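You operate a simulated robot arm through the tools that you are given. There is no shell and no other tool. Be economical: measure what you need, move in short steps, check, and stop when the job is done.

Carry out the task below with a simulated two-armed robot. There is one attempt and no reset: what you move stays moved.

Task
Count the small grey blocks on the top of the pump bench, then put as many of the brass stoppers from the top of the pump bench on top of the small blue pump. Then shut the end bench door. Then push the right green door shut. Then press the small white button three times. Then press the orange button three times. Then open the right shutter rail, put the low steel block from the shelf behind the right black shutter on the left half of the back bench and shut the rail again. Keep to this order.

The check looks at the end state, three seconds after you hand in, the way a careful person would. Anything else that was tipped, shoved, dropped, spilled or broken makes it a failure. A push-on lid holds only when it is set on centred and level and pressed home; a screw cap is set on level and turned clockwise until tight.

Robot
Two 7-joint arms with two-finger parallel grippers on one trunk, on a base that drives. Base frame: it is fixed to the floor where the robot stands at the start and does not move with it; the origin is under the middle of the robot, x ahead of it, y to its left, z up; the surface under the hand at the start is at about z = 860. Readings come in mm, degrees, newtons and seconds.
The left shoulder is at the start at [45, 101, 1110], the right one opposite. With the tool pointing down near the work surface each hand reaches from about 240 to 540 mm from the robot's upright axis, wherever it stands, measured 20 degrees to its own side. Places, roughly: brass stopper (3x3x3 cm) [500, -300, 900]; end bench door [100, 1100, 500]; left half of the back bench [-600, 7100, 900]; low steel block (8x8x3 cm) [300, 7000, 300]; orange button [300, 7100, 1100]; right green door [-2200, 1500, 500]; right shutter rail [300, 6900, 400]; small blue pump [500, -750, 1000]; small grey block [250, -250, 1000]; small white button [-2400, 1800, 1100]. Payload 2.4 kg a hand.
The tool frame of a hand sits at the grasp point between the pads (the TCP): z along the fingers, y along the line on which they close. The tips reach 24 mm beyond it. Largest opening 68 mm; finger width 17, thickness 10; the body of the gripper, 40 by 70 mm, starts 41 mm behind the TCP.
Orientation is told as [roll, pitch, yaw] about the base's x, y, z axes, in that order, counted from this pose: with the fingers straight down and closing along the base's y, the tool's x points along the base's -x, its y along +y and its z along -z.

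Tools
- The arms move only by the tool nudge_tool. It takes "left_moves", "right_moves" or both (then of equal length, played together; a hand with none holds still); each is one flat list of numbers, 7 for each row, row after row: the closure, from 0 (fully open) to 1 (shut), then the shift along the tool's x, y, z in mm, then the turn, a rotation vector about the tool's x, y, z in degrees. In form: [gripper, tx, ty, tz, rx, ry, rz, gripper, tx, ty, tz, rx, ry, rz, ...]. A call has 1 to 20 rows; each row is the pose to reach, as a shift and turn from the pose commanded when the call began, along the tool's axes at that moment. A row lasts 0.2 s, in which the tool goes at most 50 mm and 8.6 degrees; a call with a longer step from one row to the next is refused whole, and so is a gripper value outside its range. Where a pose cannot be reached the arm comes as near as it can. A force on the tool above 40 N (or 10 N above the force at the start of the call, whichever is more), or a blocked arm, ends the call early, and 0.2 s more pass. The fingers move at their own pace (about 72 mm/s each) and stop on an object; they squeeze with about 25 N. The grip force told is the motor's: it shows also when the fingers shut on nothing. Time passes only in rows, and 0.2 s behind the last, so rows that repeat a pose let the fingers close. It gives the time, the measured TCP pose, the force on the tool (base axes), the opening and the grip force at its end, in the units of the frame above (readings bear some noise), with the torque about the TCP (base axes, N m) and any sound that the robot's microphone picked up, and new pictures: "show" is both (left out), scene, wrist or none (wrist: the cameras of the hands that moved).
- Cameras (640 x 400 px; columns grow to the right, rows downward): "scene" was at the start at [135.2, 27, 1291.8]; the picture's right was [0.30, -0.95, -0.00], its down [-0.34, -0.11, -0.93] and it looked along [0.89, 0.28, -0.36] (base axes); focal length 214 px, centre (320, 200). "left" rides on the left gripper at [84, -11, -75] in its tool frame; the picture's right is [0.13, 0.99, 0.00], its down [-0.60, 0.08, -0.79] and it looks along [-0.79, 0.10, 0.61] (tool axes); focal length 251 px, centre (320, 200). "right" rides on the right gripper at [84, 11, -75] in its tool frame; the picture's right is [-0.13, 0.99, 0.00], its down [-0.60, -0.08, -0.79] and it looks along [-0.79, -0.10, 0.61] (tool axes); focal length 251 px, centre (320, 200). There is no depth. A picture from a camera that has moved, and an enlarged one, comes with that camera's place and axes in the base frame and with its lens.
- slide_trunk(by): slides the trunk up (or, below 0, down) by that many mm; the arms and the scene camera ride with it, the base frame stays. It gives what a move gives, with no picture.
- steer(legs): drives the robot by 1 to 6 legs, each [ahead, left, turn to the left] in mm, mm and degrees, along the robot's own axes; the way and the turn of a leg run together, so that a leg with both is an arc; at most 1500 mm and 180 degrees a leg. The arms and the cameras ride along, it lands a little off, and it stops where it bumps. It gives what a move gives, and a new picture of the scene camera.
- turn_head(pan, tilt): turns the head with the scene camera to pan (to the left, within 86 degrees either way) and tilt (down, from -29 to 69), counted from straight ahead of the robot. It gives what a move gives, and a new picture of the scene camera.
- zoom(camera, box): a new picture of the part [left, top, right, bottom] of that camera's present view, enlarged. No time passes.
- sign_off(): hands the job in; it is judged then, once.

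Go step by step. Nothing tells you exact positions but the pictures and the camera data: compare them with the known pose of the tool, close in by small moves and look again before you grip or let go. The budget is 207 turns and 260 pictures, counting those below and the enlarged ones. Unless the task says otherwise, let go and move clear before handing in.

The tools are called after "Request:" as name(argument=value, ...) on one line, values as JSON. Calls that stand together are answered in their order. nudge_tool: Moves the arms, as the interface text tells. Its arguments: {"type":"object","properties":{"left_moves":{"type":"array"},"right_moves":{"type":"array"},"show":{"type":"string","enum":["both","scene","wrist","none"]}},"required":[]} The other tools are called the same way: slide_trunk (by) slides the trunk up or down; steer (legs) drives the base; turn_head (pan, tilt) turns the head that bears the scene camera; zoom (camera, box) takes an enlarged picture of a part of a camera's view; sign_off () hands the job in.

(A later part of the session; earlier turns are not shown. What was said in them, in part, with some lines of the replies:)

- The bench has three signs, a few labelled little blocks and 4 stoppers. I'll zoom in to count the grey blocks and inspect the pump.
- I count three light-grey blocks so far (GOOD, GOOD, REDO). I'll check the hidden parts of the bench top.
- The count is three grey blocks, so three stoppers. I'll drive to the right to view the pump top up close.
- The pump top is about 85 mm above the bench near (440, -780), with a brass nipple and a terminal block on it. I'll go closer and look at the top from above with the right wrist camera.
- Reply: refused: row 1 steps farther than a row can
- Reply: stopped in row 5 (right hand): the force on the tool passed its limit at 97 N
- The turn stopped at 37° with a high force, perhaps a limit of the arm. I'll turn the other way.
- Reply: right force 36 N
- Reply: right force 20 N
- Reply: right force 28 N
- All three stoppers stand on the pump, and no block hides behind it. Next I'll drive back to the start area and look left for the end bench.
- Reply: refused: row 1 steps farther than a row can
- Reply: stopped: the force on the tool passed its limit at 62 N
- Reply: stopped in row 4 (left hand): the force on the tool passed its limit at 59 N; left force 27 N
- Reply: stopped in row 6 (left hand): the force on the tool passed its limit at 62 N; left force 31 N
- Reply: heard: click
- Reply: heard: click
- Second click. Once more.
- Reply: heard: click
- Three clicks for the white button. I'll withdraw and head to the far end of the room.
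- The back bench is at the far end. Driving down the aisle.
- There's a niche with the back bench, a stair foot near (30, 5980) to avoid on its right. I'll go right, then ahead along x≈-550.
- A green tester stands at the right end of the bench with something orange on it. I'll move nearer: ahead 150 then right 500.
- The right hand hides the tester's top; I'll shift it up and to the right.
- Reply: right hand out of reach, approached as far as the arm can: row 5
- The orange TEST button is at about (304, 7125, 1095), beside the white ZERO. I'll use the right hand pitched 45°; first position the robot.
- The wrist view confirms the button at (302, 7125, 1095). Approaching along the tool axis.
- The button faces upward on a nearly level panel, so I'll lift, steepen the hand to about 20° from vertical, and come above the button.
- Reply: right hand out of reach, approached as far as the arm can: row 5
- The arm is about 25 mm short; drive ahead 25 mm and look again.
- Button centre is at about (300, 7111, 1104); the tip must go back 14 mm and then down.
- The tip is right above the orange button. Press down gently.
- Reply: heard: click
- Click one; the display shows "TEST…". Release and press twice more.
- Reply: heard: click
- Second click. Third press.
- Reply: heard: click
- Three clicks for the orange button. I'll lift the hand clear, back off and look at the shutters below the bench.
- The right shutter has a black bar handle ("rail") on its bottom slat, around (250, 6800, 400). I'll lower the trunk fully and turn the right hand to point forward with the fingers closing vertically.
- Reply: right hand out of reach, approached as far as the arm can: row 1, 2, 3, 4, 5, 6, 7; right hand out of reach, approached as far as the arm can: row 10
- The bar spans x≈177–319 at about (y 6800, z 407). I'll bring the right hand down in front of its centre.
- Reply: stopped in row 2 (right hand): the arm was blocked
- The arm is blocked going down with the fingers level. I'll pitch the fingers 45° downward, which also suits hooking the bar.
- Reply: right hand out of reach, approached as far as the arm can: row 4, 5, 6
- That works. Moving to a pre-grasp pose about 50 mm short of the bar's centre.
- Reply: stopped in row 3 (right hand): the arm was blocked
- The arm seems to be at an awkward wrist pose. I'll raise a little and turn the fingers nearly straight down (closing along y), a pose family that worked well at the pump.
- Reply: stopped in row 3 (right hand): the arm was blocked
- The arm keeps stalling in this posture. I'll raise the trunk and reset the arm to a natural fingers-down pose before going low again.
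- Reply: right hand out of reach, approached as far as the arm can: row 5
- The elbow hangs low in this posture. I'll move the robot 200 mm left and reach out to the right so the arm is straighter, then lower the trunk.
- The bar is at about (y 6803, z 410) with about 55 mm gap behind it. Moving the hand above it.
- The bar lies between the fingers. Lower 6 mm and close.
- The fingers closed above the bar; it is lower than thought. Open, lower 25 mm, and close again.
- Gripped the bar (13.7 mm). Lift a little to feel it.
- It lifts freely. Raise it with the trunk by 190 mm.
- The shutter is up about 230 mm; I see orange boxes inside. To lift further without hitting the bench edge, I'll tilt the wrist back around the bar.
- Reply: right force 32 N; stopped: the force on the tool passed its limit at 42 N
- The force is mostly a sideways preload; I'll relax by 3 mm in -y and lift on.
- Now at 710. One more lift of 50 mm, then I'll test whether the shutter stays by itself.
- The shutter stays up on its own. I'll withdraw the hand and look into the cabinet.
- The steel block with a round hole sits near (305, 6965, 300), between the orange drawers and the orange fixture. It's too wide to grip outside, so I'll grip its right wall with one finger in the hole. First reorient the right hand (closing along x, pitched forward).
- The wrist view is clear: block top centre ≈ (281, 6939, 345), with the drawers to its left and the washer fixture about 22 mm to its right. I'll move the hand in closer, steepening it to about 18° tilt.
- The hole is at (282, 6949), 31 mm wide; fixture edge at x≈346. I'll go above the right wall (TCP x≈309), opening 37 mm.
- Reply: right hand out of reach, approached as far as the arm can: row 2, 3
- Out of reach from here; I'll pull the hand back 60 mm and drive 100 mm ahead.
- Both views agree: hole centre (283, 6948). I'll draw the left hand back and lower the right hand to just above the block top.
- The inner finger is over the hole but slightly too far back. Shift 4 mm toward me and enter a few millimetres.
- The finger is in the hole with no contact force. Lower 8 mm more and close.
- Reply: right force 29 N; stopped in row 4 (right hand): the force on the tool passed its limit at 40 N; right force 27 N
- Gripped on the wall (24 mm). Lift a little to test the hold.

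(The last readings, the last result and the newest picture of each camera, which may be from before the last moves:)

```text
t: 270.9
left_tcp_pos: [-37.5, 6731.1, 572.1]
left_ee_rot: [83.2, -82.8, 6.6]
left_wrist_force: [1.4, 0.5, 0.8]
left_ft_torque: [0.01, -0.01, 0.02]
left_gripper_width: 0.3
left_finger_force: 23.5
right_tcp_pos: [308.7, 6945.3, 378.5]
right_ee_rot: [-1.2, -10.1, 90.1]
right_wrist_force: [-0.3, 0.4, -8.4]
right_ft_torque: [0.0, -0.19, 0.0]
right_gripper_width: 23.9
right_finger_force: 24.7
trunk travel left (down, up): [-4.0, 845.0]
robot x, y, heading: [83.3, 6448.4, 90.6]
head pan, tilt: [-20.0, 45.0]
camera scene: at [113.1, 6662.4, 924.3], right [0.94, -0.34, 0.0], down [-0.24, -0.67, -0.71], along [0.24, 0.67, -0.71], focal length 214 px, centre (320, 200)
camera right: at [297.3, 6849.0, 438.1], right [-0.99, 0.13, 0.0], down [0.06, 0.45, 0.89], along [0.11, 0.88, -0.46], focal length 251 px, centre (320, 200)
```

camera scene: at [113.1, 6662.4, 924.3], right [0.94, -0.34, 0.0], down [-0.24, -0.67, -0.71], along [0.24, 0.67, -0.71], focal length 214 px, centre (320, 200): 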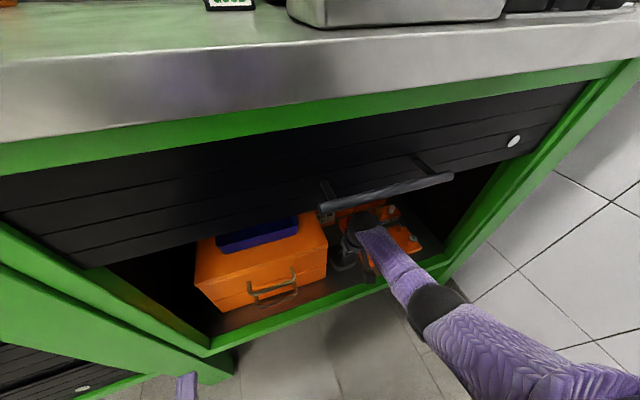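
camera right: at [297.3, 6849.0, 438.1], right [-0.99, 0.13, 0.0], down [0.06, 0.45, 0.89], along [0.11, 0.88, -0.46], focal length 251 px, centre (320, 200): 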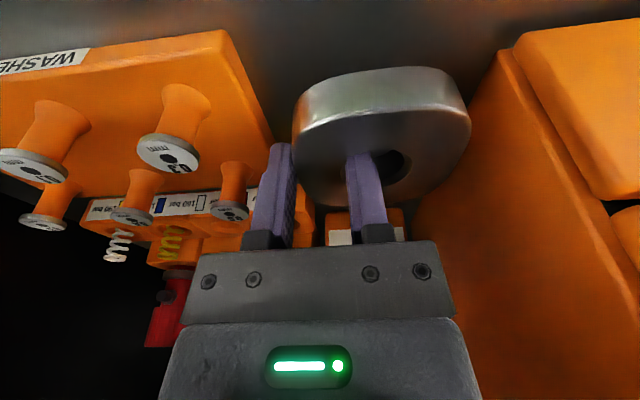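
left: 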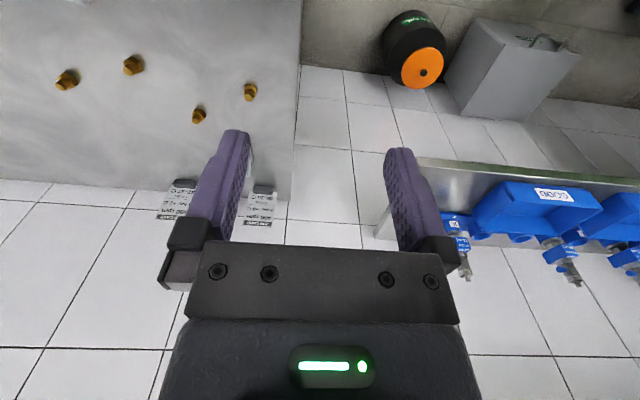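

The block holds. Raise it another 35 mm, draw the arm back, then reverse the base out.

Request:
nudge_tool(right_moves=[1, -3, 0, -17, 0, 0, 0, 1, -6, 0, -35, 0, 0, 0, 1, 24, 0, -40, 0, 0, 0, 1, 54, 0, -45, 0, 0, 0, 1, 84, 0, -50, 0, 0, 0], show="wrist")

Request:
steer(legs=[[-115, 0, 0]])

```text
t: 272.1
left_tcp_pos: [-37.7, 6730.5, 573.3]
left_ee_rot: [83.2, -82.9, 6.7]
left_wrist_force: [-0.1, 0.4, 0.0]
left_ft_torque: [0.0, -0.01, -0.02]
left_gripper_width: 0.0
left_finger_force: 23.0
right_tcp_pos: [307.7, 6853.5, 412.4]
right_ee_rot: [-1.0, -10.2, 90.1]
right_wrist_force: [0.5, 0.9, -9.0]
right_ft_torque: [-0.05, -0.19, 0.03]
right_gripper_width: 23.8
right_finger_force: 24.8
trunk travel left (down, up): [-4.0, 845.0]
robot x, y, heading: [82.9, 6452.2, 90.4]
head pan, tilt: [-20.0, 45.0]
camera right: at [296.4, 6757.5, 472.4], right [-0.99, 0.13, 0.01], down [0.06, 0.45, 0.89], along [0.11, 0.88, -0.46], focal length 251 px, centre (320, 200)
```

right: 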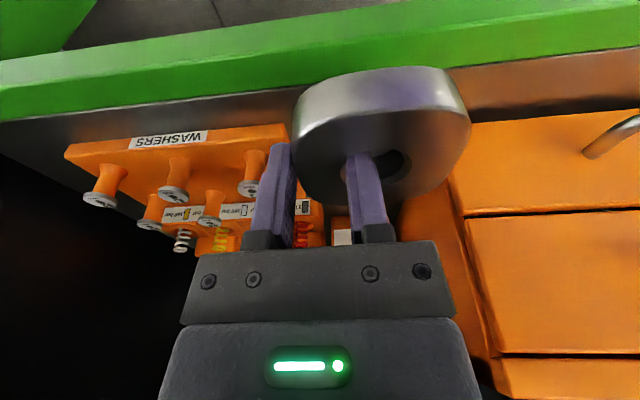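

```text
t: 273.3
left_tcp_pos: [-37.2, 6616.1, 572.5]
left_ee_rot: [83.3, -82.9, 6.5]
left_wrist_force: [-0.2, 0.3, 0.2]
left_ft_torque: [-0.03, 0.03, -0.02]
left_gripper_width: 0.0
left_finger_force: 23.7
right_tcp_pos: [308.6, 6741.9, 413.1]
right_ee_rot: [-1.0, -10.3, 90.1]
right_wrist_force: [0.0, -0.4, -8.1]
right_ft_torque: [-0.06, -0.21, 0.01]
right_gripper_width: 24.2
right_finger_force: 24.9
trunk travel left (down, up): [-4.0, 845.0]
robot x, y, heading: [83.8, 6333.1, 90.6]
head pan, tilt: [-20.0, 45.0]
camera scene: at [113.9, 6548.2, 924.4], right [0.94, -0.34, 0.0], down [-0.24, -0.67, -0.71], along [0.24, 0.67, -0.71], focal length 214 px, centre (320, 200)
```

scene: 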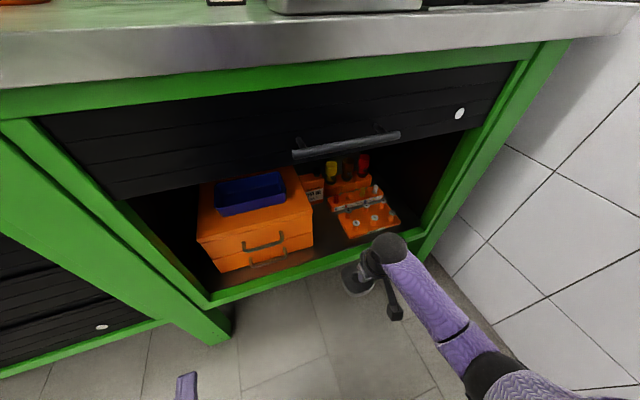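

The block is out. I'll pull back slightly, raise the trunk above bench height, and look for a free spot on the left half of the bench.

Request:
nudge_tool(right_moves=[1, 30, 0, -5, 0, 0, 0, 1, 59, 0, -10, 0, 0, 0], show="none")

Request:
slide_trunk(by=650)

Request:
steer(legs=[[0, 700, 0]])

Request:
turn_head(pan=5, tilt=45)

```text
t: 273.9
left_tcp_pos: [-37.8, 6617.7, 571.2]
left_ee_rot: [83.2, -82.8, 6.6]
left_wrist_force: [0.0, 0.1, 1.3]
left_ft_torque: [0.02, 0.01, -0.01]
left_gripper_width: 0.0
left_finger_force: 23.5
right_tcp_pos: [307.8, 6679.9, 412.5]
right_ee_rot: [-1.1, -10.2, 90.1]
right_wrist_force: [0.1, 0.3, -8.2]
right_ft_torque: [-0.05, -0.21, 0.0]
right_gripper_width: 23.8
right_finger_force: 25.0
trunk travel left (down, up): [-4.0, 845.0]
robot x, y, heading: [86.7, 6335.7, 90.0]
head pan, tilt: [-20.0, 45.0]
```

```text
refused: 650 is not a number from -400 to 400
```

```text
t: 277.8
left_tcp_pos: [-732.9, 6616.3, 573.5]
left_ee_rot: [83.3, -82.8, 6.0]
left_wrist_force: [0.7, 0.1, -0.7]
left_ft_torque: [0.01, 0.0, -0.02]
left_gripper_width: 0.0
left_finger_force: 23.5
right_tcp_pos: [-389.6, 6676.6, 412.8]
right_ee_rot: [-1.0, -10.2, 89.7]
right_wrist_force: [0.0, 0.1, -8.2]
right_ft_torque: [-0.07, -0.19, -0.05]
right_gripper_width: 23.8
right_finger_force: 24.9
trunk travel left (down, up): [-4.0, 845.0]
robot x, y, heading: [-612.1, 6333.4, 89.9]
head pan, tilt: [-20.0, 45.0]
camera scene: at [-584.0, 6545.8, 924.4], right [0.94, -0.34, 0.0], down [-0.24, -0.66, -0.71], along [0.24, 0.66, -0.71], focal length 214 px, centre (320, 200)
```

scene: 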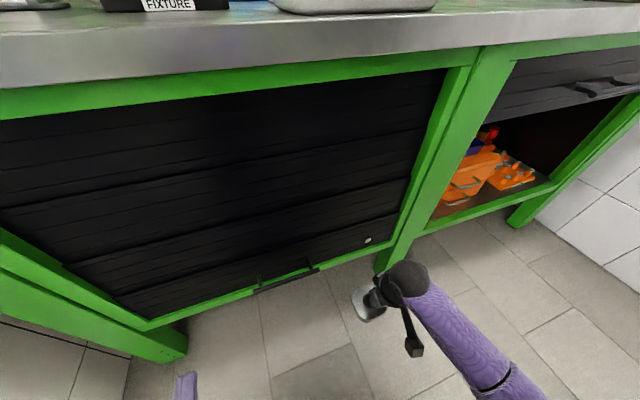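

```text
t: 278.6
left_tcp_pos: [-733.6, 6616.8, 573.4]
left_ee_rot: [83.2, -82.8, 6.0]
left_wrist_force: [-0.3, -0.3, -1.0]
left_ft_torque: [0.04, -0.01, -0.04]
left_gripper_width: 0.0
left_finger_force: 23.2
right_tcp_pos: [-389.0, 6677.1, 411.8]
right_ee_rot: [-1.1, -10.3, 89.7]
right_wrist_force: [-0.9, 0.4, -8.2]
right_ft_torque: [-0.07, -0.22, -0.01]
right_gripper_width: 23.8
right_finger_force: 25.4
trunk travel left (down, up): [-4.0, 845.0]
robot x, y, heading: [-618.5, 6330.9, 89.8]
head pan, tilt: [5.0, 45.0]
camera scene: at [-618.8, 6550.4, 924.4], right [1.0, 0.09, 0.0], down [0.06, -0.7, -0.71], along [-0.06, 0.7, -0.71], focal length 214 px, centre (320, 200)
```

scene: 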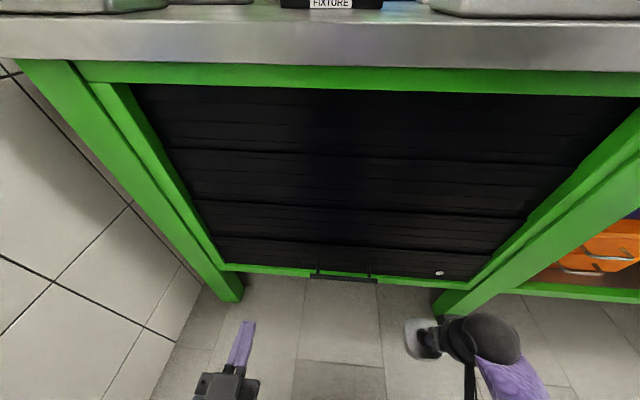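

Driving was fine at this height. Now raise the trunk in two steps and view the bench top.

Request:
slide_trunk(by=350)

Request:
slide_trunk(by=300)

Request:
turn_head(pan=-5, tilt=50)

```text
t: 282.1
left_tcp_pos: [-734.9, 6615.9, 922.7]
left_ee_rot: [83.3, -82.8, 6.1]
left_wrist_force: [0.5, 0.6, -0.5]
left_ft_torque: [0.01, -0.01, 0.0]
left_gripper_width: 0.0
left_finger_force: 23.6
right_tcp_pos: [-389.1, 6675.6, 762.1]
right_ee_rot: [-1.1, -10.2, 89.6]
right_wrist_force: [0.6, -0.5, -7.9]
right_ft_torque: [-0.05, -0.21, 0.02]
right_gripper_width: 24.0
right_finger_force: 24.9
trunk travel left (down, up): [-354.0, 495.0]
robot x, y, heading: [-615.8, 6329.8, 89.5]
head pan, tilt: [5.0, 45.0]
```

```text
t: 285.1
left_tcp_pos: [-734.0, 6617.1, 1222.6]
left_ee_rot: [83.3, -82.8, 6.0]
left_wrist_force: [-0.1, -0.1, 0.4]
left_ft_torque: [-0.03, 0.0, 0.0]
left_gripper_width: 0.1
left_finger_force: 23.6
right_tcp_pos: [-388.5, 6676.2, 1063.6]
right_ee_rot: [-1.1, -10.1, 89.8]
right_wrist_force: [-0.6, 0.2, -7.8]
right_ft_torque: [-0.05, -0.19, 0.01]
right_gripper_width: 23.7
right_finger_force: 24.7
trunk travel left (down, up): [-654.0, 195.0]
robot x, y, heading: [-612.6, 6331.4, 89.8]
head pan, tilt: [5.0, 45.0]
```

```text
t: 285.8
left_tcp_pos: [-735.2, 6615.8, 1222.6]
left_ee_rot: [83.4, -82.7, 6.0]
left_wrist_force: [-0.7, -0.6, 0.0]
left_ft_torque: [-0.01, -0.03, -0.03]
left_gripper_width: 0.0
left_finger_force: 24.0
right_tcp_pos: [-387.8, 6677.3, 1061.7]
right_ee_rot: [-1.1, -10.2, 89.7]
right_wrist_force: [0.4, 0.1, -7.9]
right_ft_torque: [-0.05, -0.17, 0.01]
right_gripper_width: 23.9
right_finger_force: 25.3
trunk travel left (down, up): [-654.0, 195.0]
robot x, y, heading: [-615.8, 6332.6, 89.8]
head pan, tilt: [-5.0, 50.0]
camera scene: at [-605.1, 6421.1, 1578.2], right [1.0, -0.09, 0.0], down [-0.07, -0.76, -0.64], along [0.06, 0.64, -0.77], focal length 214 px, centre (320, 200)
```

scene: 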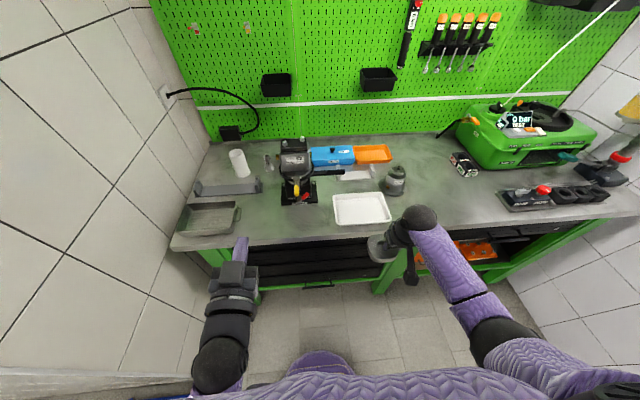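

A free strip lies in front of the fixture, between the grey tray and the white tray, around x -850…-520, y 6830–6970. I'll set the block at about (-585, 6895).

Request:
steer(legs=[[110, 40, 0]])

Request:
nudge_tool(right_moves=[1, -15, 35, 5, 0, 0, 0, 1, -35, 75, 15, 0, 0, 0, 1, -60, 110, 25, 0, 0, 0, 1, -80, 130, 45, 0, 0, 0, 1, -93, 130, 77, 0, 0, 0], show="both")

```text
t: 287.0
left_tcp_pos: [-773.5, 6728.1, 1222.9]
left_ee_rot: [82.7, -82.8, 6.6]
left_wrist_force: [-0.5, 0.7, 0.1]
left_ft_torque: [-0.03, 0.0, -0.01]
left_gripper_width: 0.0
left_finger_force: 23.5
right_tcp_pos: [-429.0, 6787.3, 1061.9]
right_ee_rot: [-1.2, -10.2, 89.7]
right_wrist_force: [-0.1, 0.5, -7.6]
right_ft_torque: [-0.08, -0.24, 0.03]
right_gripper_width: 23.7
right_finger_force: 24.7
trunk travel left (down, up): [-654.0, 195.0]
robot x, y, heading: [-651.4, 6443.0, 89.6]
head pan, tilt: [-5.0, 50.0]
camera scene: at [-645.6, 6532.6, 1578.0], right [1.0, -0.09, 0.0], down [-0.07, -0.76, -0.64], along [0.06, 0.64, -0.77], focal length 214 px, centre (320, 200)
```

scene: 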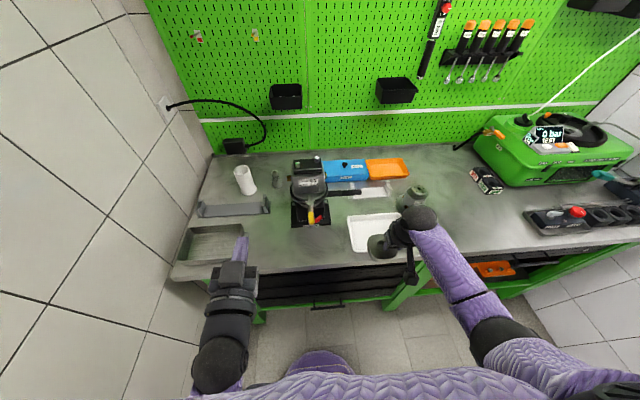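

```text
t: 288.2
left_tcp_pos: [-773.6, 6725.1, 1223.2]
left_ee_rot: [83.4, -82.7, 6.1]
left_wrist_force: [-0.9, -0.5, -0.7]
left_ft_torque: [0.0, 0.02, -0.02]
left_gripper_width: 0.0
left_finger_force: 23.3
right_tcp_pos: [-557.2, 6872.7, 1018.7]
right_ee_rot: [-1.0, -10.3, 89.7]
right_wrist_force: [-0.6, 0.3, -7.5]
right_ft_torque: [0.0, -0.23, -0.01]
right_gripper_width: 24.1
right_finger_force: 25.2
right hand out of reach, approached as far as the arm can: row 5
trunk travel left (down, up): [-654.0, 195.0]
robot x, y, heading: [-656.1, 6443.1, 90.3]
head pan, tilt: [-5.0, 50.0]
camera scene: at [-644.9, 6530.6, 1578.2], right [1.0, -0.09, 0.0], down [-0.07, -0.76, -0.64], along [0.06, 0.64, -0.77], focal length 214 px, centre (320, 200)
camera right: at [-568.1, 6775.6, 1079.2], right [-0.99, 0.14, 0.01], down [0.07, 0.45, 0.89], along [0.12, 0.88, -0.46], focal length 251 px, centre (320, 200)
```

scene: 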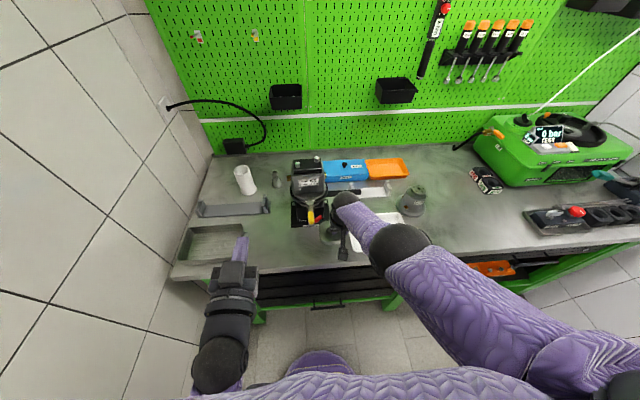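
right: 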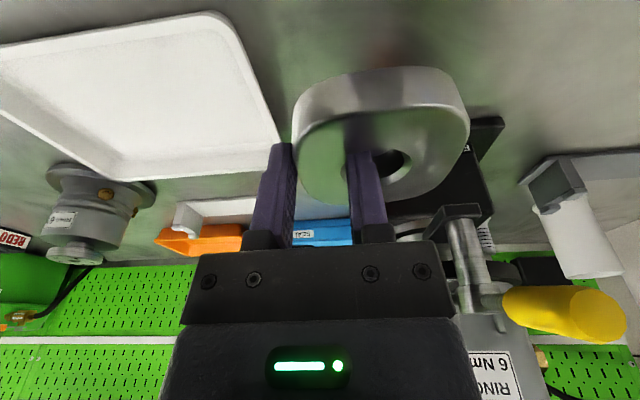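

I'm at (-557, 6873); drive 15 mm ahead and lower with the trunk to just above the bench.

Request:
steer(legs=[[15, 0, 0]])

Request:
slide_trunk(by=-75)

Request:
zoom(camera="right", box=[0, 0, 640, 400])

Request:
zoom(camera="scene", box=[260, 140, 440, 280])

```text
t: 289.0
left_tcp_pos: [-774.8, 6741.8, 1222.6]
left_ee_rot: [82.8, -82.9, 6.6]
left_wrist_force: [0.3, 0.4, -0.4]
left_ft_torque: [0.04, 0.03, 0.01]
left_gripper_width: 0.0
left_finger_force: 23.7
right_tcp_pos: [-556.9, 6887.7, 1018.2]
right_ee_rot: [-1.1, -10.2, 89.7]
right_wrist_force: [0.3, 0.6, -7.7]
right_ft_torque: [-0.07, -0.25, -0.03]
right_gripper_width: 24.1
right_finger_force: 25.2
trunk travel left (down, up): [-654.0, 195.0]
robot x, y, heading: [-656.3, 6455.7, 89.9]
head pan, tilt: [-5.0, 50.0]
camera scene: at [-645.3, 6547.2, 1578.1], right [1.0, -0.09, 0.0], down [-0.07, -0.76, -0.64], along [0.06, 0.64, -0.77], focal length 214 px, centre (320, 200)
```

scene: 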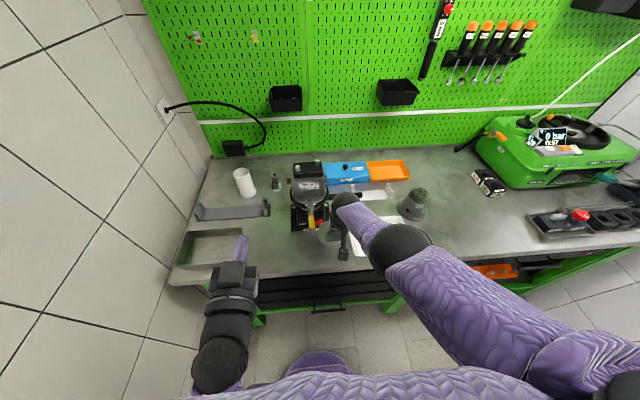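

```text
t: 290.1
left_tcp_pos: [-773.3, 6741.8, 1148.1]
left_ee_rot: [83.4, -82.8, 6.0]
left_wrist_force: [0.2, 0.6, 0.0]
left_ft_torque: [0.0, 0.04, 0.04]
left_gripper_width: 0.0
left_finger_force: 23.6
right_tcp_pos: [-556.1, 6886.3, 945.4]
right_ee_rot: [-1.2, -10.2, 89.7]
right_wrist_force: [0.5, 0.2, -8.5]
right_ft_torque: [-0.09, -0.2, 0.01]
right_gripper_width: 23.9
right_finger_force: 25.0
trunk travel left (down, up): [-579.0, 270.0]
robot x, y, heading: [-652.6, 6457.8, 89.9]
head pan, tilt: [-5.0, 50.0]
```

```text
1.00 times, centred on (320, 200) of right (not enlarged: the box is as wide or as high as the picture)
camera zoom: at [-568.1, 6790.3, 1004.0], right [-0.99, 0.14, 0.0], down [0.07, 0.45, 0.89], along [0.12, 0.88, -0.46], focal length 251 px, centre (320, 200)
```

zoom: 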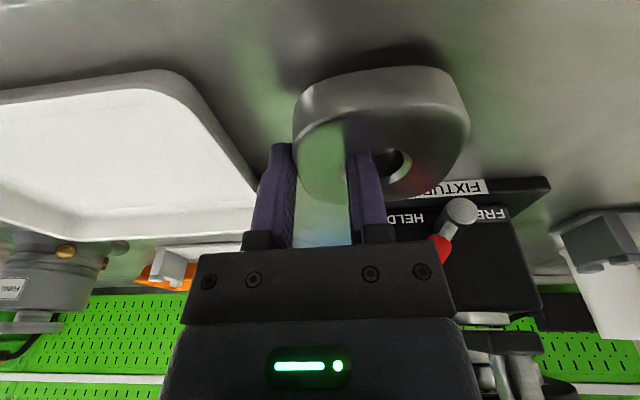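

```text
2.86 times, centred on (350, 210) of scene
camera zoom: at [-645.4, 6548.7, 1503.1], right [1.0, -0.09, 0.0], down [-0.07, -0.76, -0.64], along [0.06, 0.64, -0.77], focal length 613 px, centre (234, 171)
```

zoom: 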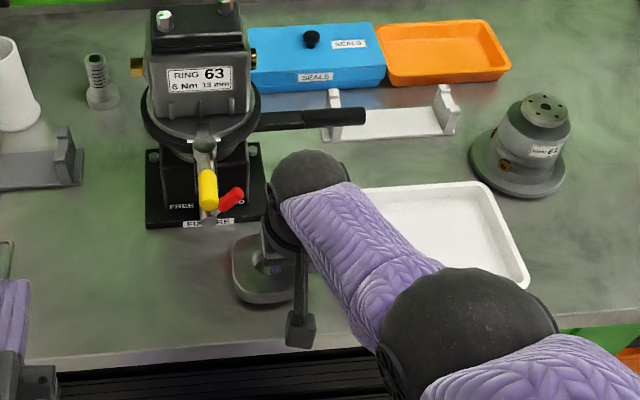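

The spot is clear. Lower the block gently until it touches the bench.

Request:
nudge_tool(right_moves=[1, 1.4, 0, 8, 0, 0, 0, 1, 2.8, 0, 16, 0, 0, 0, 1, 3.7, 0, 21, 0, 0, 0, 1, 4.5, 0, 25, 0, 0, 0], show="none")

Request:
zoom(camera="right", box=[0, 0, 640, 400])

```text
t: 291.1
left_tcp_pos: [-773.9, 6740.6, 1147.5]
left_ee_rot: [83.4, -82.9, 5.9]
left_wrist_force: [0.5, 0.3, -0.1]
left_ft_torque: [0.02, 0.01, 0.0]
left_gripper_width: 0.0
left_finger_force: 23.1
right_tcp_pos: [-555.2, 6879.5, 931.6]
right_ee_rot: [-1.0, -10.7, 89.7]
right_wrist_force: [1.3, 12.3, 24.1]
right_ft_torque: [0.27, 0.42, -0.19]
right_gripper_width: 24.3
right_finger_force: 25.0
right hand out of reach, approached as far as the arm can: row 2, 3, 4
trunk travel left (down, up): [-579.0, 270.0]
robot x, y, heading: [-656.1, 6452.6, 90.0]
head pan, tilt: [-5.0, 50.0]
```

```text
1.00 times, centred on (320, 200) of right (not enlarged: the box is as wide or as high as the picture)
camera zoom: at [-566.3, 6783.9, 990.1], right [-0.99, 0.13, 0.01], down [0.07, 0.44, 0.89], along [0.12, 0.89, -0.45], focal length 251 px, centre (320, 200)
```

zoom: 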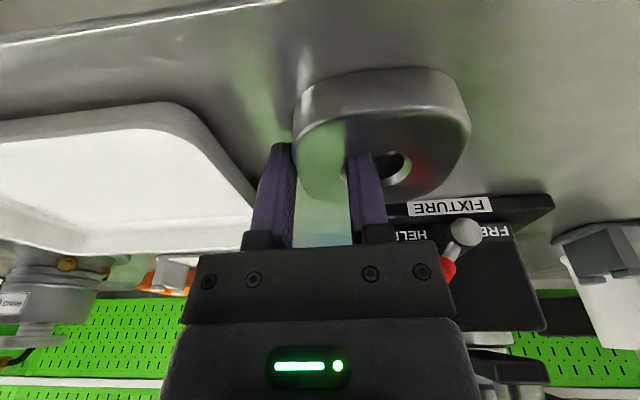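

It touches the bench. Relieve the pressure, open a little and lift out.

Request:
nudge_tool(right_moves=[1, -0.3, 0, -2, 0, 0, 0, 0.55, -0.3, 0, -2, 0, 0, 0, 0.5, -0.3, 0, -2, 0, 0, 0, 0.5, -0.3, 0, -2, 0, 0, 0], show="wrist")

```text
t: 292.1
left_tcp_pos: [-774.4, 6740.3, 1146.2]
left_ee_rot: [83.5, -82.8, 5.9]
left_wrist_force: [0.0, -0.7, -0.3]
left_ft_torque: [0.01, 0.02, 0.01]
left_gripper_width: 0.0
left_finger_force: 23.3
right_tcp_pos: [-554.6, 6877.8, 930.1]
right_ee_rot: [-1.1, -10.1, 89.7]
right_wrist_force: [3.3, 0.9, 7.2]
right_ft_torque: [-0.04, 0.03, -0.02]
right_gripper_width: 31.2
right_finger_force: 0.2
trunk travel left (down, up): [-579.0, 270.0]
robot x, y, heading: [-656.6, 6456.5, 90.1]
head pan, tilt: [-5.0, 50.0]
camera right: at [-566.1, 6780.6, 990.4], right [-0.99, 0.14, 0.0], down [0.07, 0.45, 0.89], along [0.12, 0.88, -0.46], focal length 251 px, centre (320, 200)
```

right: 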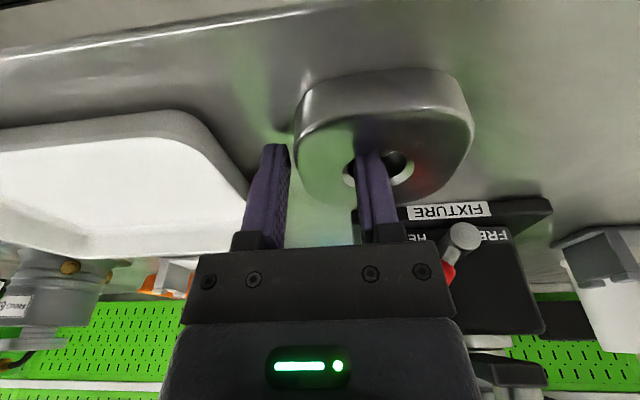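

Released. Raise straight up with the trunk.

Request:
slide_trunk(by=130)

Request:
zoom(camera="right", box=[0, 0, 640, 400])

```text
t: 293.7
left_tcp_pos: [-773.0, 6739.7, 1278.1]
left_ee_rot: [83.3, -82.9, 5.9]
left_wrist_force: [0.4, 0.0, -0.4]
left_ft_torque: [-0.03, -0.01, 0.0]
left_gripper_width: 0.1
left_finger_force: 23.5
right_tcp_pos: [-554.8, 6876.9, 1061.8]
right_ee_rot: [-1.0, -10.3, 89.6]
right_wrist_force: [0.7, 0.3, 0.1]
right_ft_torque: [0.02, 0.01, 0.01]
right_gripper_width: 34.1
right_finger_force: 0.1
trunk travel left (down, up): [-709.0, 140.0]
robot x, y, heading: [-656.7, 6458.5, 89.9]
head pan, tilt: [-5.0, 50.0]
```

```text
1.00 times, centred on (320, 200) of right (not enlarged: the box is as wide or as high as the picture)
camera zoom: at [-566.0, 6780.6, 1121.2], right [-0.99, 0.14, 0.01], down [0.07, 0.45, 0.89], along [0.12, 0.88, -0.46], focal length 251 px, centre (320, 200)
```

zoom: 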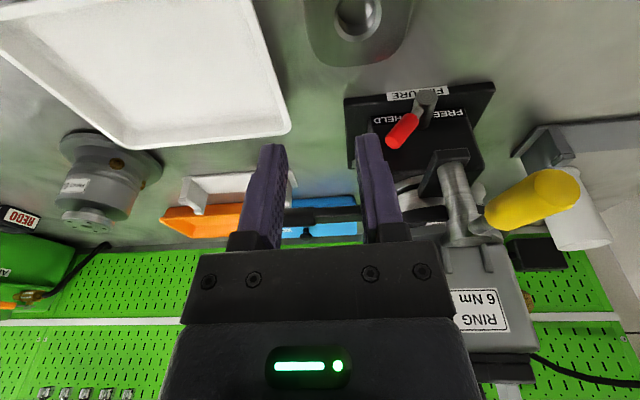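

The block lies flat on the left half of the bench. Now back off, drive to the right shutter again and turn the hand for gripping the bar.

Request:
steer(legs=[[-120, 0, 0], [0, -606, 0]])

Request:
nudge_tool(right_moves=[0.5, 5, -17, 0, 0, 0, 8.2, 0.5, 10, -34, 0, 0, 0, 16.4, 0.5, 15, -51, 0, 0, 0, 24.6, 0.5, 20, -68, 0, 0, 0, 32.8, 0.5, 25, -85, 0, 0, 0, 41, 0.5, 30, -102, 0, 0, 0, 49.2, 0.5, 35, -120, 0, 0, 0, 57.4, 0.5, 40, -138, 0, 0, 0, 65.6, 0.5, 45, -156, 0, 0, 0, 73.8, 0.5, 50, -174, 0, 0, 0, 82, 0.5, 50, -190, 0, 0, 0, 90], show="none")

Request:
slide_trunk(by=-250)

Request:
turn_head(pan=-20, tilt=50)

```text
t: 297.9
left_tcp_pos: [-168.7, 6619.6, 1277.4]
left_ee_rot: [83.4, -82.8, 5.9]
left_wrist_force: [0.5, 0.8, 0.3]
left_ft_torque: [-0.03, 0.02, 0.03]
left_gripper_width: 0.0
left_finger_force: 23.8
right_tcp_pos: [50.1, 6755.7, 1062.0]
right_ee_rot: [-1.1, -10.3, 89.6]
right_wrist_force: [0.1, -0.8, -0.3]
right_ft_torque: [-0.01, 0.0, 0.0]
right_gripper_width: 34.0
right_finger_force: 0.0
trunk travel left (down, up): [-709.0, 140.0]
robot x, y, heading: [-46.4, 6334.4, 89.8]
head pan, tilt: [-5.0, 50.0]
camera scene: at [-41.0, 6423.0, 1633.2], right [1.0, -0.09, 0.0], down [-0.07, -0.76, -0.64], along [0.06, 0.64, -0.77], focal length 214 px, centre (320, 200)
```

scene: 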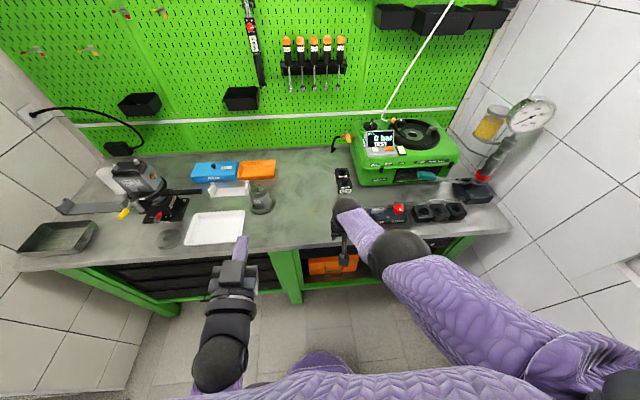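

```text
t: 300.3
left_tcp_pos: [-169.4, 6619.9, 1278.0]
left_ee_rot: [83.4, -82.8, 5.9]
left_wrist_force: [-0.6, -0.4, 0.7]
left_ft_torque: [0.01, 0.0, 0.01]
left_gripper_width: 0.1
left_finger_force: 23.5
right_tcp_pos: [238.3, 6704.9, 1056.1]
right_ee_rot: [10.2, -1.1, -0.6]
right_wrist_force: [-0.6, -0.1, -0.3]
right_ft_torque: [-0.02, 0.0, -0.05]
right_gripper_width: 34.1
right_finger_force: 0.0
trunk travel left (down, up): [-709.0, 140.0]
robot x, y, heading: [-54.4, 6335.3, 90.1]
head pan, tilt: [-5.0, 50.0]
```

```text
t: 302.9
left_tcp_pos: [-169.0, 6618.1, 1027.6]
left_ee_rot: [83.6, -82.8, 5.8]
left_wrist_force: [1.0, 0.4, -0.1]
left_ft_torque: [0.03, -0.02, -0.02]
left_gripper_width: 0.1
left_finger_force: 23.7
right_tcp_pos: [239.1, 6703.7, 807.0]
right_ee_rot: [10.3, -1.0, -0.6]
right_wrist_force: [0.5, 0.0, 1.1]
right_ft_torque: [0.0, 0.0, 0.02]
right_gripper_width: 34.2
right_finger_force: 0.0
trunk travel left (down, up): [-459.0, 390.0]
robot x, y, heading: [-53.4, 6335.0, 90.0]
head pan, tilt: [-5.0, 50.0]
```

```text
t: 303.7
left_tcp_pos: [-171.0, 6620.1, 1027.0]
left_ee_rot: [83.4, -82.8, 5.9]
left_wrist_force: [-0.4, 0.9, 0.3]
left_ft_torque: [0.03, 0.02, 0.02]
left_gripper_width: 0.0
left_finger_force: 23.3
right_tcp_pos: [239.2, 6703.8, 806.3]
right_ee_rot: [10.3, -1.0, -0.5]
right_wrist_force: [0.1, 0.1, -0.2]
right_ft_torque: [0.01, 0.0, 0.04]
right_gripper_width: 34.0
right_finger_force: 0.0
trunk travel left (down, up): [-459.0, 390.0]
robot x, y, heading: [-51.5, 6336.2, 90.0]
head pan, tilt: [-20.0, 50.0]
camera scene: at [-21.9, 6431.8, 1382.8], right [0.94, -0.34, 0.0], down [-0.26, -0.72, -0.64], along [0.22, 0.6, -0.77], focal length 214 px, centre (320, 200)
```

scene: 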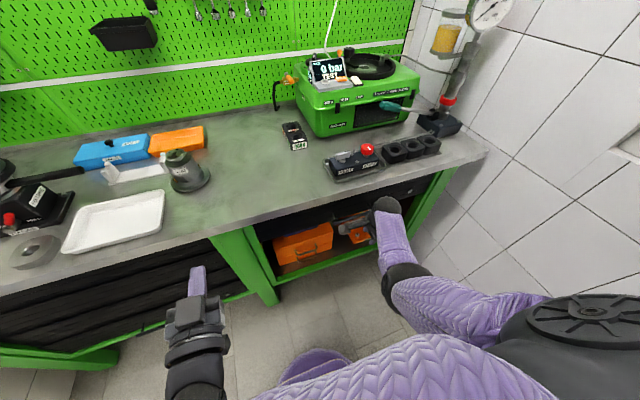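

Request:
nudge_tool(right_moves=[0.45, -1, 15, -7, -7.5, 0, 0, 0.45, -2, 30, -14, -15, 0, 0, 0.45, -4, 44, -21, -22.5, 0, 0], show="wrist")

```text
t: 304.5
left_tcp_pos: [-169.9, 6619.6, 1027.7]
left_ee_rot: [83.4, -82.8, 6.0]
left_wrist_force: [-0.6, -0.4, 0.2]
left_ft_torque: [0.0, 0.01, 0.01]
left_gripper_width: 0.1
left_finger_force: 23.6
right_tcp_pos: [243.6, 6744.6, 834.6]
right_ee_rot: [32.9, -1.2, -0.6]
right_wrist_force: [-0.1, -0.1, -0.7]
right_ft_torque: [-0.01, 0.02, -0.03]
right_gripper_width: 37.4
right_finger_force: 0.1
trunk travel left (down, up): [-459.0, 390.0]
robot x, y, heading: [-53.8, 6334.1, 90.0]
head pan, tilt: [-20.0, 50.0]
camera right: at [158.6, 6713.0, 903.4], right [0.13, 0.83, 0.54], down [0.59, -0.5, 0.63], along [0.8, 0.24, -0.55], focal length 251 px, centre (320, 200)
```

right: 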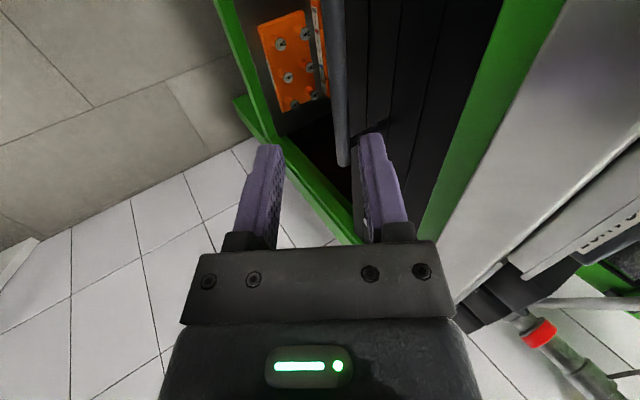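

Request:
nudge_tool(right_moves=[0.4, 0, 4, 35, 0, 0, 0, 0.4, 0, 7, 65, 0, 0, 0, 0.4, 0, 9, 85, 0, 0, 0], show="wrist")

```text
t: 305.3
left_tcp_pos: [-169.6, 6619.3, 1028.0]
left_ee_rot: [83.4, -82.8, 5.9]
left_wrist_force: [0.6, 0.0, 0.0]
left_ft_torque: [-0.02, 0.0, -0.02]
left_gripper_width: 0.0
left_finger_force: 23.4
right_tcp_pos: [238.2, 6770.3, 790.8]
right_ee_rot: [32.8, -1.1, -0.7]
right_wrist_force: [-0.5, 0.0, -0.5]
right_ft_torque: [0.02, -0.01, -0.02]
right_gripper_width: 40.8
right_finger_force: 0.1
right hand out of reach, approached as far as the arm can: row 2, 3
trunk travel left (down, up): [-459.0, 390.0]
robot x, y, heading: [-51.6, 6336.0, 90.1]
head pan, tilt: [-20.0, 50.0]
camera right: at [153.9, 6739.7, 858.7], right [0.13, 0.83, 0.54], down [0.59, -0.5, 0.64], along [0.8, 0.24, -0.55], focal length 251 px, centre (320, 200)
```

right: 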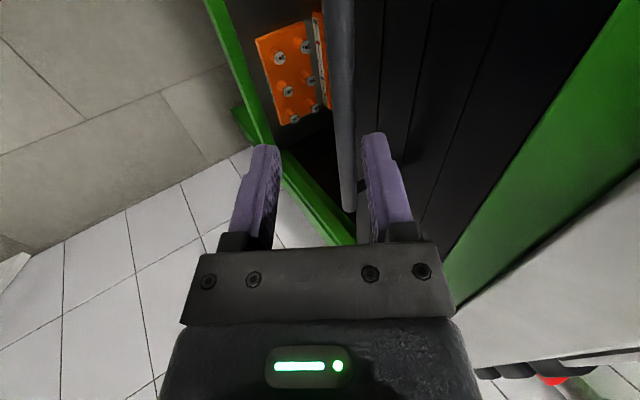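

The trunk is too high for the reach. I'll raise the hand by arm, lower the trunk 115 mm, and then approach.

Request:
nudge_tool(right_moves=[0.4, 0, 0, -45, 0, 0, 0, 0.4, -3, 12, -75, 0, 0, 0, 0.4, -5, 25, -105, 0, 0, 0], show="none")

Request:
slide_trunk(by=-115)

Request:
zoom(camera="right", box=[0, 0, 640, 400])

```text
t: 306.1
left_tcp_pos: [-170.3, 6619.8, 1028.1]
left_ee_rot: [83.4, -82.8, 5.8]
left_wrist_force: [0.0, 1.0, -0.2]
left_ft_torque: [-0.02, 0.02, 0.01]
left_gripper_width: 0.3
left_finger_force: 23.3
right_tcp_pos: [241.9, 6734.2, 892.0]
right_ee_rot: [32.7, -0.9, -0.5]
right_wrist_force: [-0.3, 0.5, -0.4]
right_ft_torque: [0.01, 0.04, -0.02]
right_gripper_width: 40.8
right_finger_force: 0.1
trunk travel left (down, up): [-459.0, 390.0]
robot x, y, heading: [-53.6, 6336.5, 90.1]
head pan, tilt: [-20.0, 50.0]
```

```text
t: 307.5
left_tcp_pos: [-170.2, 6619.2, 912.5]
left_ee_rot: [83.5, -82.9, 5.6]
left_wrist_force: [-0.3, 0.1, 0.6]
left_ft_torque: [-0.05, 0.02, -0.01]
left_gripper_width: 0.0
left_finger_force: 23.2
right_tcp_pos: [241.2, 6734.4, 776.3]
right_ee_rot: [32.7, -1.1, -0.5]
right_wrist_force: [0.8, 0.5, 0.2]
right_ft_torque: [0.0, -0.01, 0.0]
right_gripper_width: 40.8
right_finger_force: 0.1
trunk travel left (down, up): [-344.0, 505.0]
robot x, y, heading: [-51.4, 6333.6, 89.9]
head pan, tilt: [-20.0, 50.0]
```

```text
1.00 times, centred on (320, 200) of right (not enlarged: the box is as wide or as high as the picture)
camera zoom: at [156.8, 6703.5, 844.9], right [0.13, 0.83, 0.54], down [0.59, -0.5, 0.64], along [0.8, 0.24, -0.55], focal length 251 px, centre (320, 200)
```

zoom: 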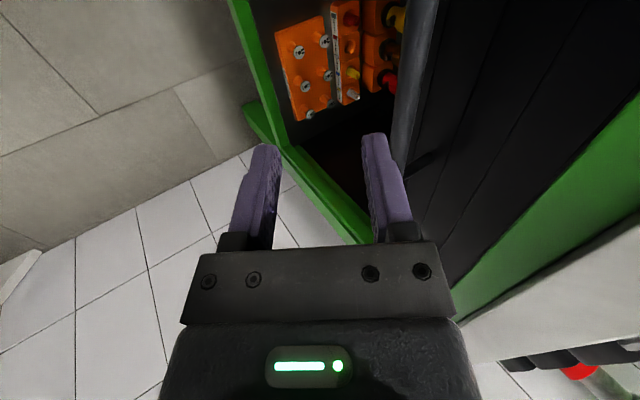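

Request:
nudge_tool(right_moves=[0.4, -1, 25, -2, 0, 0, 0, 0.4, -2, 49, -2.8, 0, 0, 0, 0.4, -2, 49, 25, 0, 0, 0, 0.4, -2, 49, 45, 0, 0, 0], show="wrist")

```text
t: 308.5
left_tcp_pos: [-170.2, 6619.7, 913.0]
left_ee_rot: [83.4, -82.8, 5.9]
left_wrist_force: [-0.2, 0.8, 0.2]
left_ft_torque: [-0.04, -0.03, 0.01]
left_gripper_width: 0.0
left_finger_force: 23.7
right_tcp_pos: [244.9, 6801.6, 764.6]
right_ee_rot: [32.8, -1.0, -0.6]
right_wrist_force: [0.3, -0.3, 0.3]
right_ft_torque: [0.01, 0.05, -0.02]
right_gripper_width: 40.6
right_finger_force: 0.0
trunk travel left (down, up): [-344.0, 505.0]
robot x, y, heading: [-55.2, 6337.4, 89.9]
head pan, tilt: [-20.0, 50.0]
camera right: at [160.0, 6769.3, 833.3], right [0.13, 0.83, 0.54], down [0.59, -0.5, 0.64], along [0.8, 0.24, -0.55], focal length 251 px, centre (320, 200)
```

right: 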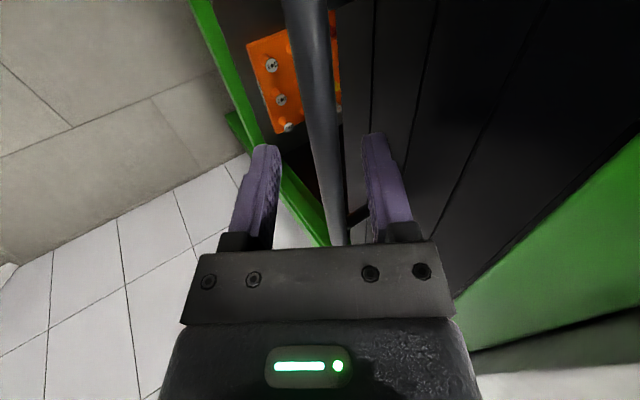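

The bar is between the fingers. A bit deeper and close.

Request:
nudge_tool(right_moves=[0.4, 0, 0, 10, 0, 0, 0, 0.7, 0, 0, 10, 0, 0, 0, 1, 0, 0, 10, 0, 0, 0, 1, 0, 0, 10, 0, 0, 0], show="none")

Request:
slide_trunk(by=-145)

```text
t: 309.5
left_tcp_pos: [-169.9, 6619.9, 911.7]
left_ee_rot: [82.6, -82.8, 6.7]
left_wrist_force: [0.0, -0.4, 0.3]
left_ft_torque: [0.01, 0.03, 0.02]
left_gripper_width: 0.0
left_finger_force: 23.2
right_tcp_pos: [243.9, 6807.5, 756.9]
right_ee_rot: [32.9, -1.0, -0.7]
right_wrist_force: [1.4, 22.7, 3.9]
right_ft_torque: [0.21, -0.02, -0.74]
right_gripper_width: 13.4
right_finger_force: 33.6
trunk travel left (down, up): [-344.0, 505.0]
robot x, y, heading: [-47.6, 6336.5, 90.2]
head pan, tilt: [-20.0, 50.0]
```

```text
t: 310.5
left_tcp_pos: [-169.6, 6619.9, 830.5]
left_ee_rot: [80.6, -82.7, 8.8]
left_wrist_force: [-0.2, 0.7, -0.7]
left_ft_torque: [0.02, -0.02, 0.02]
left_gripper_width: 0.0
left_finger_force: 23.3
right_tcp_pos: [244.8, 6808.6, 674.7]
right_ee_rot: [32.9, -1.0, -0.6]
right_wrist_force: [2.0, 10.1, -1.6]
right_ft_torque: [0.14, 0.4, -0.46]
right_gripper_width: 13.6
right_finger_force: 33.4
trunk travel left (down, up): [-265.0, 585.0]
robot x, y, heading: [-50.6, 6335.1, 90.0]
head pan, tilt: [-20.0, 50.0]
stopped: the force on the tool passed its limit at 40 N (the readings are from after the stop); the commanded pose is now the measured one
```

The shutter comes down. Continue in steps.

Request:
slide_trunk(by=-70)

Request:
nudge_tool(right_moves=[1, 0, 0, 0, 8, 0, 0, 1, 0, 0, 0, 16, 0, 0, 1, 0, 0, 0, 23, 0, 0], show="none")

Request:
slide_trunk(by=-100)

```text
t: 311.6
left_tcp_pos: [-169.9, 6620.9, 760.6]
left_ee_rot: [79.8, -82.7, 9.4]
left_wrist_force: [0.9, -0.6, 0.7]
left_ft_torque: [0.02, -0.02, -0.01]
left_gripper_width: 0.0
left_finger_force: 23.7
right_tcp_pos: [244.9, 6808.0, 605.1]
right_ee_rot: [32.6, -1.2, -0.5]
right_wrist_force: [4.6, 31.4, -3.9]
right_ft_torque: [0.1, 0.01, -0.64]
right_gripper_width: 13.2
right_finger_force: 33.4
trunk travel left (down, up): [-195.0, 655.0]
robot x, y, heading: [-50.9, 6337.7, 90.1]
head pan, tilt: [-20.0, 50.0]
```

```text
t: 312.4
left_tcp_pos: [-170.0, 6620.1, 761.1]
left_ee_rot: [80.3, -82.7, 9.1]
left_wrist_force: [-1.0, -0.5, 1.2]
left_ft_torque: [0.0, 0.02, 0.01]
left_gripper_width: 0.1
left_finger_force: 23.4
right_tcp_pos: [242.9, 6811.3, 606.7]
right_ee_rot: [12.6, -1.3, -0.6]
right_wrist_force: [4.4, 10.0, 0.1]
right_ft_torque: [0.21, 0.51, 0.75]
right_gripper_width: 13.5
right_finger_force: 33.4
trunk travel left (down, up): [-195.0, 655.0]
robot x, y, heading: [-54.4, 6338.8, 90.1]
head pan, tilt: [-20.0, 50.0]
stopped in row 3 (right hand): the force on the tool passed its limit at 52 N (the readings are from after the stop); the commanded pose is now the measured one
```

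```text
t: 313.7
left_tcp_pos: [-170.5, 6622.2, 661.4]
left_ee_rot: [80.1, -82.9, 9.2]
left_wrist_force: [-0.3, 0.2, 0.0]
left_ft_torque: [-0.02, 0.02, -0.01]
left_gripper_width: 0.2
left_finger_force: 24.0
right_tcp_pos: [244.5, 6810.2, 505.6]
right_ee_rot: [12.4, -1.4, -0.5]
right_wrist_force: [6.4, 35.2, -4.0]
right_ft_torque: [0.38, -0.72, 0.42]
right_gripper_width: 13.2
right_finger_force: 33.8
trunk travel left (down, up): [-95.0, 755.0]
robot x, y, heading: [-50.8, 6338.2, 90.2]
head pan, tilt: [-20.0, 50.0]
```

Request:
nudge_tool(right_moves=[1, 0, 2, 0.4, 0, 0, 0, 1, 0, 3, 0.6, 0, 0, 0], show="none")

Request:
slide_trunk(by=-90)

Request:
nudge_tool(right_moves=[1, 0, -2, 10, 0, 0, 0, 1, 0, -4, 20, 0, 0, 0, 1, 0, -6, 30, 0, 0, 0, 1, 0, -8, 38, 0, 0, 0, 1, 0, -9.5, 46, 0, 0, 0], show="both")

```text
t: 314.3
left_tcp_pos: [-170.9, 6621.4, 661.2]
left_ee_rot: [80.7, -82.8, 8.5]
left_wrist_force: [0.2, 0.0, -0.1]
left_ft_torque: [0.01, -0.01, 0.01]
left_gripper_width: 0.0
left_finger_force: 23.3
right_tcp_pos: [243.6, 6811.1, 506.0]
right_ee_rot: [12.1, -1.2, -0.5]
right_wrist_force: [2.8, 8.0, 0.4]
right_ft_torque: [0.1, -0.85, 0.44]
right_gripper_width: 13.6
right_finger_force: 33.7
trunk travel left (down, up): [-95.0, 755.0]
robot x, y, heading: [-49.9, 6338.8, 90.1]
head pan, tilt: [-20.0, 50.0]
```

```text
t: 315.6
left_tcp_pos: [-170.9, 6619.7, 572.0]
left_ee_rot: [81.0, -82.8, 8.5]
left_wrist_force: [0.6, -0.5, 0.8]
left_ft_torque: [0.02, 0.02, 0.0]
left_gripper_width: 0.0
left_finger_force: 22.9
right_tcp_pos: [244.0, 6811.4, 416.6]
right_ee_rot: [12.1, -1.3, -0.5]
right_wrist_force: [0.6, -6.6, -4.3]
right_ft_torque: [-0.16, -0.8, 0.42]
right_gripper_width: 13.5
right_finger_force: 33.6
trunk travel left (down, up): [-5.0, 845.0]
robot x, y, heading: [-54.6, 6336.9, 90.1]
head pan, tilt: [-20.0, 50.0]
```

```text
t: 316.8
left_tcp_pos: [-171.4, 6618.0, 572.0]
left_ee_rot: [81.9, -83.0, 7.3]
left_wrist_force: [-0.1, -0.2, -0.6]
left_ft_torque: [0.02, 0.02, 0.0]
left_gripper_width: 0.2
left_finger_force: 23.8
right_tcp_pos: [246.5, 6812.6, 375.8]
right_ee_rot: [12.8, -1.5, -0.6]
right_wrist_force: [-6.5, -15.1, 25.2]
right_ft_torque: [-0.09, 0.35, 0.61]
right_gripper_width: 13.6
right_finger_force: 33.5
trunk travel left (down, up): [-5.0, 845.0]
robot x, y, heading: [-47.8, 6334.7, 89.8]
head pan, tilt: [-20.0, 50.0]
stopped in row 5 (right hand): the force on the tool passed its limit at 57 N (the readings are from after the stop); the commanded pose is now the measured one
camera scene: at [-23.1, 6542.7, 919.3], right [0.94, -0.34, 0.0], down [-0.26, -0.72, -0.64], along [0.22, 0.61, -0.76], focal length 214 px, centre (320, 200)
camera right: at [161.1, 6807.2, 450.3], right [0.13, 0.97, 0.22], down [0.58, -0.26, 0.77], along [0.8, 0.03, -0.6], focal length 251 px, centre (320, 200)
```

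scene: 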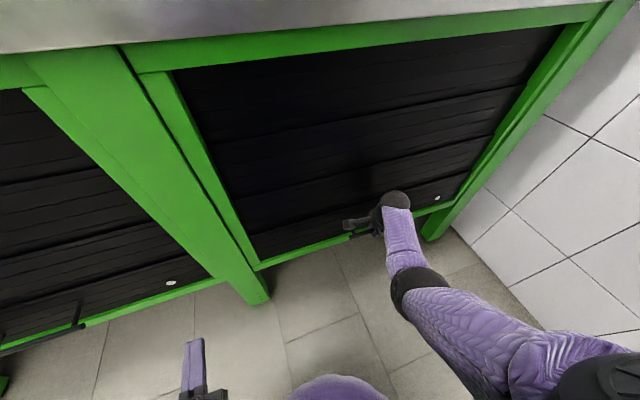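
right: 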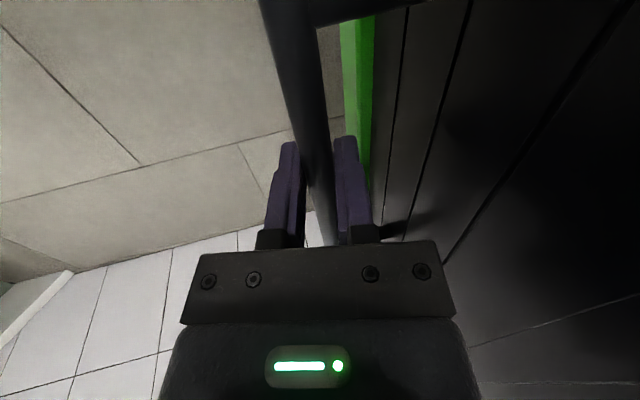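

It hit the stop at z≈375, the same as at the start. Release, lift the hand away, and verify.

Request:
nudge_tool(right_moves=[1, 0, 0, 2, 0, 0, 0, 0.5, 0, 0, 0, 0, 0, 0, 0.4, 0, 0, 0, 0, 0, 0, 0.4, 0, 0, 0, 0, 0, 0, 0.4, 0, 0, -40, 0, 0, 0, 0.4, 0, 0, -80, 0, 0, 0, 0.4, 0, -40, -90, 0, 0, 0, 0.4, 0, -80, -100, 0, 0, 0], show="none")

Request:
steer(legs=[[0, 120, 0]])

Request:
zoom(camera="scene", box=[240, 120, 560, 320])

```text
t: 318.6
left_tcp_pos: [-170.1, 6619.2, 571.9]
left_ee_rot: [80.8, -82.8, 8.6]
left_wrist_force: [0.1, 0.5, -0.6]
left_ft_torque: [0.0, 0.01, -0.02]
left_gripper_width: 0.3
left_finger_force: 23.7
right_tcp_pos: [243.0, 6712.0, 451.4]
right_ee_rot: [12.5, -1.3, -0.5]
right_wrist_force: [-0.4, -0.2, 0.2]
right_ft_torque: [0.01, -0.01, 0.03]
right_gripper_width: 40.6
right_finger_force: 0.0
trunk travel left (down, up): [-5.0, 845.0]
robot x, y, heading: [-52.0, 6336.9, 89.9]
head pan, tilt: [-20.0, 50.0]
```

```text
t: 319.8
left_tcp_pos: [-289.7, 6621.0, 570.7]
left_ee_rot: [80.9, -82.8, 8.4]
left_wrist_force: [0.1, -0.3, -0.4]
left_ft_torque: [0.02, 0.01, -0.03]
left_gripper_width: 0.2
left_finger_force: 23.4
right_tcp_pos: [123.6, 6712.3, 454.4]
right_ee_rot: [12.4, -1.3, -0.7]
right_wrist_force: [0.3, -0.8, 0.6]
right_ft_torque: [-0.02, -0.01, 0.0]
right_gripper_width: 41.0
right_finger_force: 0.0
trunk travel left (down, up): [-5.0, 845.0]
robot x, y, heading: [-171.7, 6334.6, 90.0]
head pan, tilt: [-20.0, 50.0]
camera scene: at [-142.1, 6544.9, 918.5], right [0.94, -0.34, 0.0], down [-0.26, -0.72, -0.64], along [0.22, 0.6, -0.77], focal length 214 px, centre (320, 200)
```

scene: 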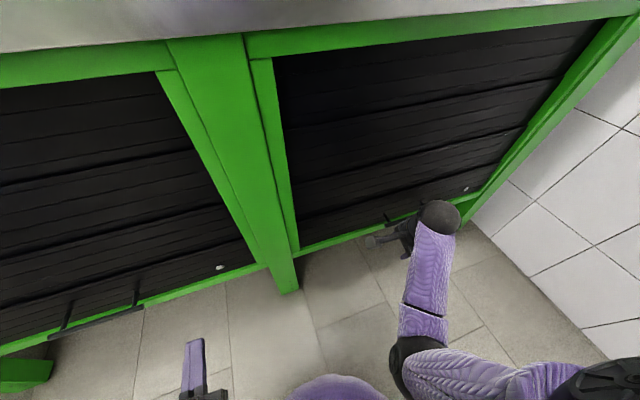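

```text
2.00 times, centred on (400, 220) of scene
camera zoom: at [-142.1, 6544.9, 918.5], right [0.94, -0.34, 0.0], down [-0.26, -0.72, -0.64], along [0.22, 0.6, -0.77], focal length 429 px, centre (160, 160)
```

zoom: 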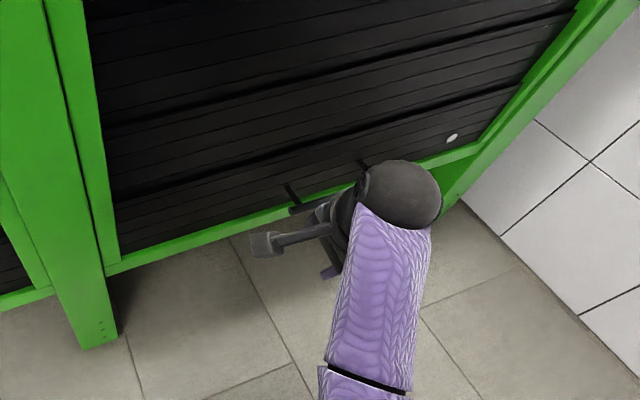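

The right shutter is fully down again, the block lies on the left half of the bench, and both hands are clear. Handing in.

Request:
sign_off()

```text
The job is handed in.
```

I finished all seven steps in the order you gave, and the job is handed in.

- **Stoppers:** I counted three small grey blocks on the pump bench and put three brass stoppers on top of the small blue pump. The third stands close to the front edge. It was upright when I left, but I didn't go back to check it.
- **Doors:** The end bench door and the right green door are both pushed shut.
- **Buttons:** The small white button and the orange button were each pressed three times, and I heard a click for every press.
- **Shutter and block:** I opened the right shutter rail, set the low steel block flat on the left half of the back bench, and pulled the rail back down to its stop.
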